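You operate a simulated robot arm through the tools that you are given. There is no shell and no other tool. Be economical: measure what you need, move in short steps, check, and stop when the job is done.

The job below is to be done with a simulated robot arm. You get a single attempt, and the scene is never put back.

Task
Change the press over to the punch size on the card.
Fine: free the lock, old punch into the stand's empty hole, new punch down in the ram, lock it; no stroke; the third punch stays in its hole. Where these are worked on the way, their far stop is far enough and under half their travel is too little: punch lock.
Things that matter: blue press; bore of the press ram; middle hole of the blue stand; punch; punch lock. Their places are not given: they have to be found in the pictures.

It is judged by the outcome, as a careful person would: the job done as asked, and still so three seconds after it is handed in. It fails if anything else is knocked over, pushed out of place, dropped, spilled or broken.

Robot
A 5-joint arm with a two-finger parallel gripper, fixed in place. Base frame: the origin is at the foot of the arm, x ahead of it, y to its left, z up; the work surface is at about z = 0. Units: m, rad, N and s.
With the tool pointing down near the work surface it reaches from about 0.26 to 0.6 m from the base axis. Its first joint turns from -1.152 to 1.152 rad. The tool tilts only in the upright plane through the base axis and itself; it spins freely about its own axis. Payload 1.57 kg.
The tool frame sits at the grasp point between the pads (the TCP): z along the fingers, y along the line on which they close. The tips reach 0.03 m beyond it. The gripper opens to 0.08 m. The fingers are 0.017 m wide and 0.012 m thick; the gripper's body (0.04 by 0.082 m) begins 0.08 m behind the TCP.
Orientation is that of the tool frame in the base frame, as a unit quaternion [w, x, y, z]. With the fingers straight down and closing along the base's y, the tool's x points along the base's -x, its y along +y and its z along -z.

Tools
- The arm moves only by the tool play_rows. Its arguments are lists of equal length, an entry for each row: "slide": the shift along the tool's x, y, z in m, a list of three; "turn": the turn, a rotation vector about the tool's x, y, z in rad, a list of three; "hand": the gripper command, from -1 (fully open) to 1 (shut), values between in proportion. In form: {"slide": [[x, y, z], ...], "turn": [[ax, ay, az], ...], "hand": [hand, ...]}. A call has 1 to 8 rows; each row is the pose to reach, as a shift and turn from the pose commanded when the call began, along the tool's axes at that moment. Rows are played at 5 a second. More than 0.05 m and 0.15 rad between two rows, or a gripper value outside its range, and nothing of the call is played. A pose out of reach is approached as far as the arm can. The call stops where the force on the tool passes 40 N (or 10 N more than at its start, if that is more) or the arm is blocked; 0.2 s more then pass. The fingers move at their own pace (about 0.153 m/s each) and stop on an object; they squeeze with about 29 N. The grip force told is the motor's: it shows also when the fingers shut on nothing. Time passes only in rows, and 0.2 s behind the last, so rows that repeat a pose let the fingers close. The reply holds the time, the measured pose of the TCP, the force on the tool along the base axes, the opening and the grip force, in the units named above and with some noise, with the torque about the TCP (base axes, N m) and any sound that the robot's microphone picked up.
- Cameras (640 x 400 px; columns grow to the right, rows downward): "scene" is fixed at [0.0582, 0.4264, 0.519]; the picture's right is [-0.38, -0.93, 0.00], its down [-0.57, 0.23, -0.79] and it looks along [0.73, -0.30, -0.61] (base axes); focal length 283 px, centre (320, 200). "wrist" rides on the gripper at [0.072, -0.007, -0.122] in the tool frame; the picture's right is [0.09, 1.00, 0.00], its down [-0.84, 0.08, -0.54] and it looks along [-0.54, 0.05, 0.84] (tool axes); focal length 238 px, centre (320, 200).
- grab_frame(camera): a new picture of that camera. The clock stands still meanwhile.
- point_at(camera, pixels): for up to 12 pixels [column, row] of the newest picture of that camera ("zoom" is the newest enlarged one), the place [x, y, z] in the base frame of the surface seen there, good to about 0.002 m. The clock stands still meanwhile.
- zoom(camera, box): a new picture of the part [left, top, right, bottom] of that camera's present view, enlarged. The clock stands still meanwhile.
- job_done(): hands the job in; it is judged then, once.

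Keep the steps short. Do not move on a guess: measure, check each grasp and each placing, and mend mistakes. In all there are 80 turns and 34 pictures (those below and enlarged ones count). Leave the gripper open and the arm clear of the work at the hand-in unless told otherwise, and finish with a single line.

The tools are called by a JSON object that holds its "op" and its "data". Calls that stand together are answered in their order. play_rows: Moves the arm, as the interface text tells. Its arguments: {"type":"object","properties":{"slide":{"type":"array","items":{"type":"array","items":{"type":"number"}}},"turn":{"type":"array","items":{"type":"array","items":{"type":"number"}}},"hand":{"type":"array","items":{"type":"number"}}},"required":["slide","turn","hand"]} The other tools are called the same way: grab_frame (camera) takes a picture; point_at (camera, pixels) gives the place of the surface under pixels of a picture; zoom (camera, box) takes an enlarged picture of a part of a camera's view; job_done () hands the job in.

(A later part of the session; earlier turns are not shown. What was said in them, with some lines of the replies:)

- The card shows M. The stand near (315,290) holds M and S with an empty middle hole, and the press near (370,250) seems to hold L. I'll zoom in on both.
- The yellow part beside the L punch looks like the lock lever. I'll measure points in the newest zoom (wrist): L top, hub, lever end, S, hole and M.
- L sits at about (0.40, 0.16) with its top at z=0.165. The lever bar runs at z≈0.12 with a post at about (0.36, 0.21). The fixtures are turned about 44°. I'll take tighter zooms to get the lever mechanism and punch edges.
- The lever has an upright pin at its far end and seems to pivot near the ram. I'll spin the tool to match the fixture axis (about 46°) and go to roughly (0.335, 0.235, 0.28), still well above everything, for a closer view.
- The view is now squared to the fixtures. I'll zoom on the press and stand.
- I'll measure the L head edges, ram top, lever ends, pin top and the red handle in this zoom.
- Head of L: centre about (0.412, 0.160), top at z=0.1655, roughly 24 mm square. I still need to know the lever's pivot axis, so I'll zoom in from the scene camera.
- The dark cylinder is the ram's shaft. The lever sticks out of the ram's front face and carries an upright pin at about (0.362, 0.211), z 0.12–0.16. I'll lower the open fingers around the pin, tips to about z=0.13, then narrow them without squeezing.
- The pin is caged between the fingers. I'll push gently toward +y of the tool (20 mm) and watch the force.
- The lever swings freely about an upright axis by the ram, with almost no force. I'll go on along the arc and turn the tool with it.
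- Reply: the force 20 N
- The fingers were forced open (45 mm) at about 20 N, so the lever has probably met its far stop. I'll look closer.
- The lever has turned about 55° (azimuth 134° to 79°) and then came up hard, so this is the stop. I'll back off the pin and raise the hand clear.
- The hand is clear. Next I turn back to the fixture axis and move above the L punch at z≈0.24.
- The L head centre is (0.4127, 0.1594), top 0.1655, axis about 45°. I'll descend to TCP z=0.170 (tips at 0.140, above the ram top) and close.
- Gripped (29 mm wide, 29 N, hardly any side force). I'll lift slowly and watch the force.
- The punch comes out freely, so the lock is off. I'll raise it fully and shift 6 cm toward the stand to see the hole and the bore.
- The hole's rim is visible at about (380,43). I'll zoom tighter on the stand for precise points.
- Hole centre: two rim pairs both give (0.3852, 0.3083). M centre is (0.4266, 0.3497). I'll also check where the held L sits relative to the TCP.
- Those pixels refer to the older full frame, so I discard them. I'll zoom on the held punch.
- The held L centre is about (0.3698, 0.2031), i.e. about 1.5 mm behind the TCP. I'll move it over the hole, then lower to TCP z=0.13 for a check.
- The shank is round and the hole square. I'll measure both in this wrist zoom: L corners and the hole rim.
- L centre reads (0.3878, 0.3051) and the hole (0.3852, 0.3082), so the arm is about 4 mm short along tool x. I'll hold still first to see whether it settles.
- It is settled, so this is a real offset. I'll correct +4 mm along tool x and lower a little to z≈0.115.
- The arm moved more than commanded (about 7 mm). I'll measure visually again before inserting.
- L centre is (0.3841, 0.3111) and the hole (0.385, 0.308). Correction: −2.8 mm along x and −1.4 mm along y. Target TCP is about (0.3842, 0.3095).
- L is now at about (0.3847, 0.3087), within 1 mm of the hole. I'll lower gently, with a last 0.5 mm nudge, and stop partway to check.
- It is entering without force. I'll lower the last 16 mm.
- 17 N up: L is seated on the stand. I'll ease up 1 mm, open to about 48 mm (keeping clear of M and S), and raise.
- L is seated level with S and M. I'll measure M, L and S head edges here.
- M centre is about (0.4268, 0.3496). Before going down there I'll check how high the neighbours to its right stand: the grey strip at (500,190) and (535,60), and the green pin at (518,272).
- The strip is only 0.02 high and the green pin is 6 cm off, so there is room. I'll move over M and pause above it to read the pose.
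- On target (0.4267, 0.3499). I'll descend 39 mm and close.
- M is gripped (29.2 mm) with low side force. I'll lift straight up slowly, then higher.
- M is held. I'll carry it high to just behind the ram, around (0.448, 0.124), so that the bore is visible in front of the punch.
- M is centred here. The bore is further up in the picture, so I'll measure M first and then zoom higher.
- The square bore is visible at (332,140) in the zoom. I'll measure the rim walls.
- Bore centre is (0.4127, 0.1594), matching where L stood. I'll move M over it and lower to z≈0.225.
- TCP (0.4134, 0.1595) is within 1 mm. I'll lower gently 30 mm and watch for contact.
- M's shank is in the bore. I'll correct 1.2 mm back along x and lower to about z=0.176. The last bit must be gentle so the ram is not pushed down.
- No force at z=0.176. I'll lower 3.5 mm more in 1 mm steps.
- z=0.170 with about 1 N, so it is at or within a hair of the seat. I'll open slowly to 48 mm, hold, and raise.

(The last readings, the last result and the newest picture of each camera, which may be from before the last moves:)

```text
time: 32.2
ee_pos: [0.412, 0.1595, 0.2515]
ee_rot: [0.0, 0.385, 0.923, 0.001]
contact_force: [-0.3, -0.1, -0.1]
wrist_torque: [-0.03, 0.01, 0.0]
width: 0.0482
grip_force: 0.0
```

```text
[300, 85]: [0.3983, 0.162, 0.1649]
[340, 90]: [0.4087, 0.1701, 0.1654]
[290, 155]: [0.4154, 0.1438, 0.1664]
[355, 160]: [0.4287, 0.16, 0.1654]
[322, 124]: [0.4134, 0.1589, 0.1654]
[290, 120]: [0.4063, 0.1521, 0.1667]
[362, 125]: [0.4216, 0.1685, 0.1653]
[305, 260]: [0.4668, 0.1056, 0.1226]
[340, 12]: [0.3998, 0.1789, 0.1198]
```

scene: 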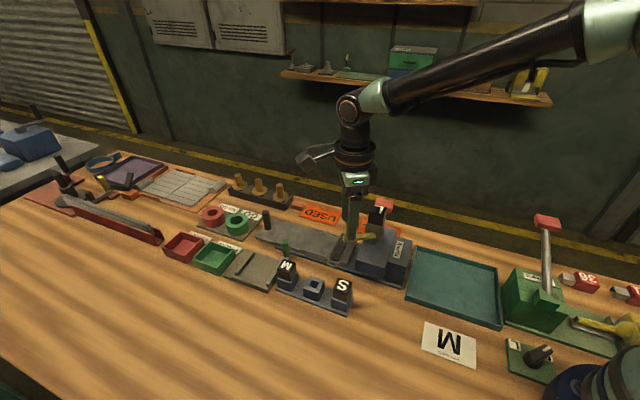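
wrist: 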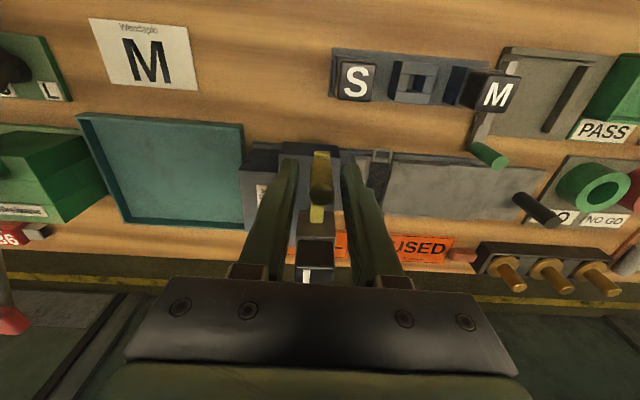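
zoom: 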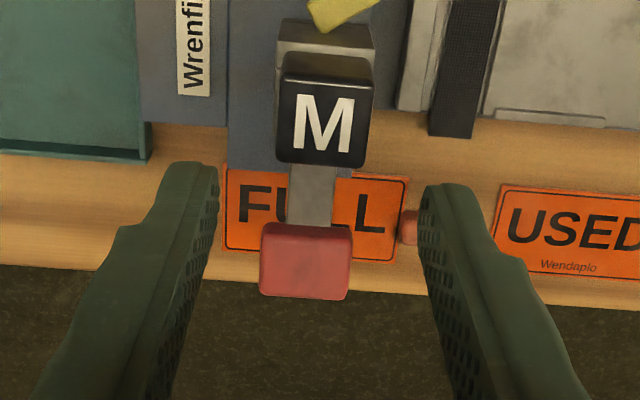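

M is seated: top at 0.1655 as L was, ram not moved. Now the lock. I'll go above the lever pin at (0.4044, 0.2245) while turning the tool 53° to suit the lever's present direction.

{"op": "play_rows", "data": {"slide": [[0.0074, 0.0058, 0], [0.0148, 0.0115, 0], [0.0221, 0.0173, 0], [0.0295, 0.0231, 0], [0.0369, 0.0289, 0], [0.0442, 0.0346, 0], [0.0516, 0.0404, 0], [0.0516, 0.0404, 0]], "turn": [[0, 0, 0.132], [0, 0, 0.265], [0, 0, 0.397], [0, 0, 0.529], [0, 0, 0.661], [0, 0, 0.794], [0, 0, 0.926], [0, 0, 0.926]], "hand": [-0.2, -0.2, -0.2, -0.2, -0.2, -0.2, -0.2, -0.2]}}

```text
time: 34.0
ee_pos: [0.4061, 0.2253, 0.2511]
ee_rot: [0.001, 0.757, 0.654, 0.0]
contact_force: [0.3, -0.3, 0.0]
wrist_torque: [0.0, -0.01, -0.01]
width: 0.0481
grip_force: 0.0
```

On target. I'll descend to z=0.16 around the pin and narrow the fingers to 28 mm.

{"op": "play_rows", "data": {"slide": [[0, 0, 0.04], [0, 0, 0.075], [0, 0, 0.091], [0, 0, 0.091], [0, 0, 0.091]], "turn": [[0, 0, 0], [0, 0, 0], [0, 0, 0], [0, 0, 0], [0, 0, 0]], "hand": [-0.2, -0.2, -0.2, 0.1, 0.3]}}

```text
time: 35.2
ee_pos: [0.4052, 0.2259, 0.1612]
ee_rot: [0.0, 0.756, 0.654, 0.0]
contact_force: [-0.5, 0.7, 0.1]
wrist_torque: [0.02, -0.01, -0.01]
width: 0.0281
grip_force: 0.1
```

The pin is caged. I'll swing the lever back along the arc toward the locked position.

{"op": "play_rows", "data": {"slide": [[-0.0028, -0.0142, 0], [-0.0048, -0.02, 0], [-0.0073, -0.0255, 0], [-0.0107, -0.0308, 0], [-0.0145, -0.0355, 0], [-0.019, -0.0397, 0], [-0.0231, -0.0428, 0], [-0.0269, -0.0452, 0]], "turn": [[0, 0, -0.12], [0, 0, -0.24], [0, 0, -0.36], [0, 0, -0.48], [0, 0, -0.6], [0, 0, -0.72], [0, 0, -0.82], [0, 0, -0.91]], "hand": [0.3, 0.3, 0.3, 0.3, 0.3, 0.3, 0.3, 0.3]}}

```text
time: 37.0
ee_pos: [0.3572, 0.2042, 0.1604]
ee_rot: [0.0, 0.392, 0.92, 0.001]
contact_force: [3.2, 2.3, -0.8]
wrist_torque: [-0.01, -0.08, -0.01]
width: 0.0315
grip_force: 2.3
```

There is light contact (4 N) and the lever is near its original direction. I'll press a little further to make sure it is on the stop.

{"op": "play_rows", "data": {"slide": [[0, -0.0015, 0], [0, -0.003, 0], [0, -0.0045, 0], [0, -0.006, 0], [0, -0.006, 0]], "turn": [[0, 0, 0], [0, 0, 0], [0, 0, 0], [0, 0, 0], [0, 0, 0]], "hand": [0.3, 0.3, 0.3, 0.3, 0.3]}}

{"op": "zoom", "data": {"camera": "wrist", "box": [250, 120, 390, 260]}}

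```text
time: 38.2
ee_pos: [0.353, 0.2005, 0.1615]
ee_rot: [0.002, 0.392, 0.92, 0.002]
contact_force: [11.4, 10.5, -1.3]
wrist_torque: [0.17, -0.19, 0.01]
width: 0.0419
grip_force: 8.2
```

```text
2.86 times, centred on (320, 190) of wrist
```

zoom: 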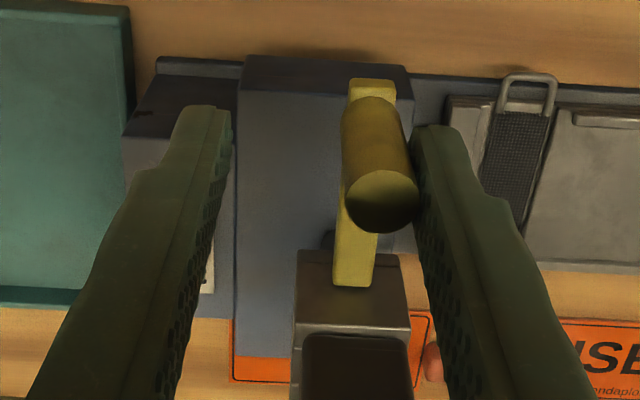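

{"op": "point_at", "data": {"camera": "zoom", "pixels": [[353, 280], [371, 86], [382, 200]]}}

{"op": "play_rows", "data": {"slide": [[0, 0.006, 0], [0, 0.01, 0], [0, 0.01, -0.04], [0, 0.01, -0.08], [0, 0.01, -0.12], [0.03, 0.01, -0.15]], "turn": [[0, 0, 0], [0, 0, 0], [0, 0, 0], [0, 0, 0], [0, 0, 0], [0, 0, 0]], "hand": [0.3, 0.2, 0.2, 0, -0.5, -1]}}

{"op": "grab_frame", "data": {"camera": "scene"}}

```text
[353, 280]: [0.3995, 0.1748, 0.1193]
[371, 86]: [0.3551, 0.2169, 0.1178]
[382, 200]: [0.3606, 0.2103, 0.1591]
```

```text
time: 39.6
ee_pos: [0.3376, 0.2301, 0.308]
ee_rot: [-0.001, 0.392, 0.92, -0.001]
contact_force: [-0.6, 0.0, -0.4]
wrist_torque: [0.01, 0.0, -0.01]
width: 0.0801
grip_force: 0.1
```

```text
2 pictures are left
```

scene: 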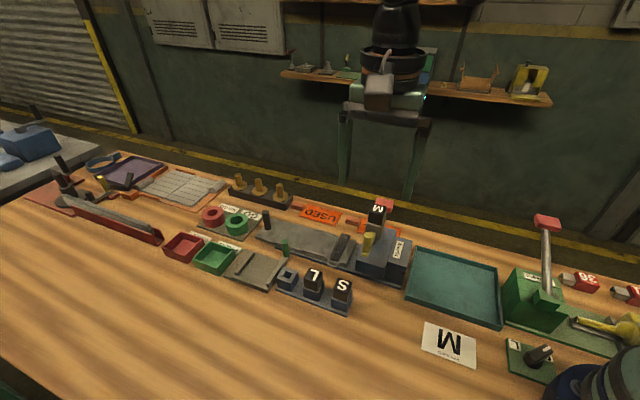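

The pin is back at (0.3606, 0.2103), its original locked place. M is in the ram, L in the stand's middle hole and S untouched. The hand is open and clear, so I hand in.

{"op": "job_done", "data": {}}

```text
The job is handed in.
```

The press is changed over to M: the M punch is down in the ram and locked, L is in the stand's middle hole, S was left in its hole, and no stroke was made.
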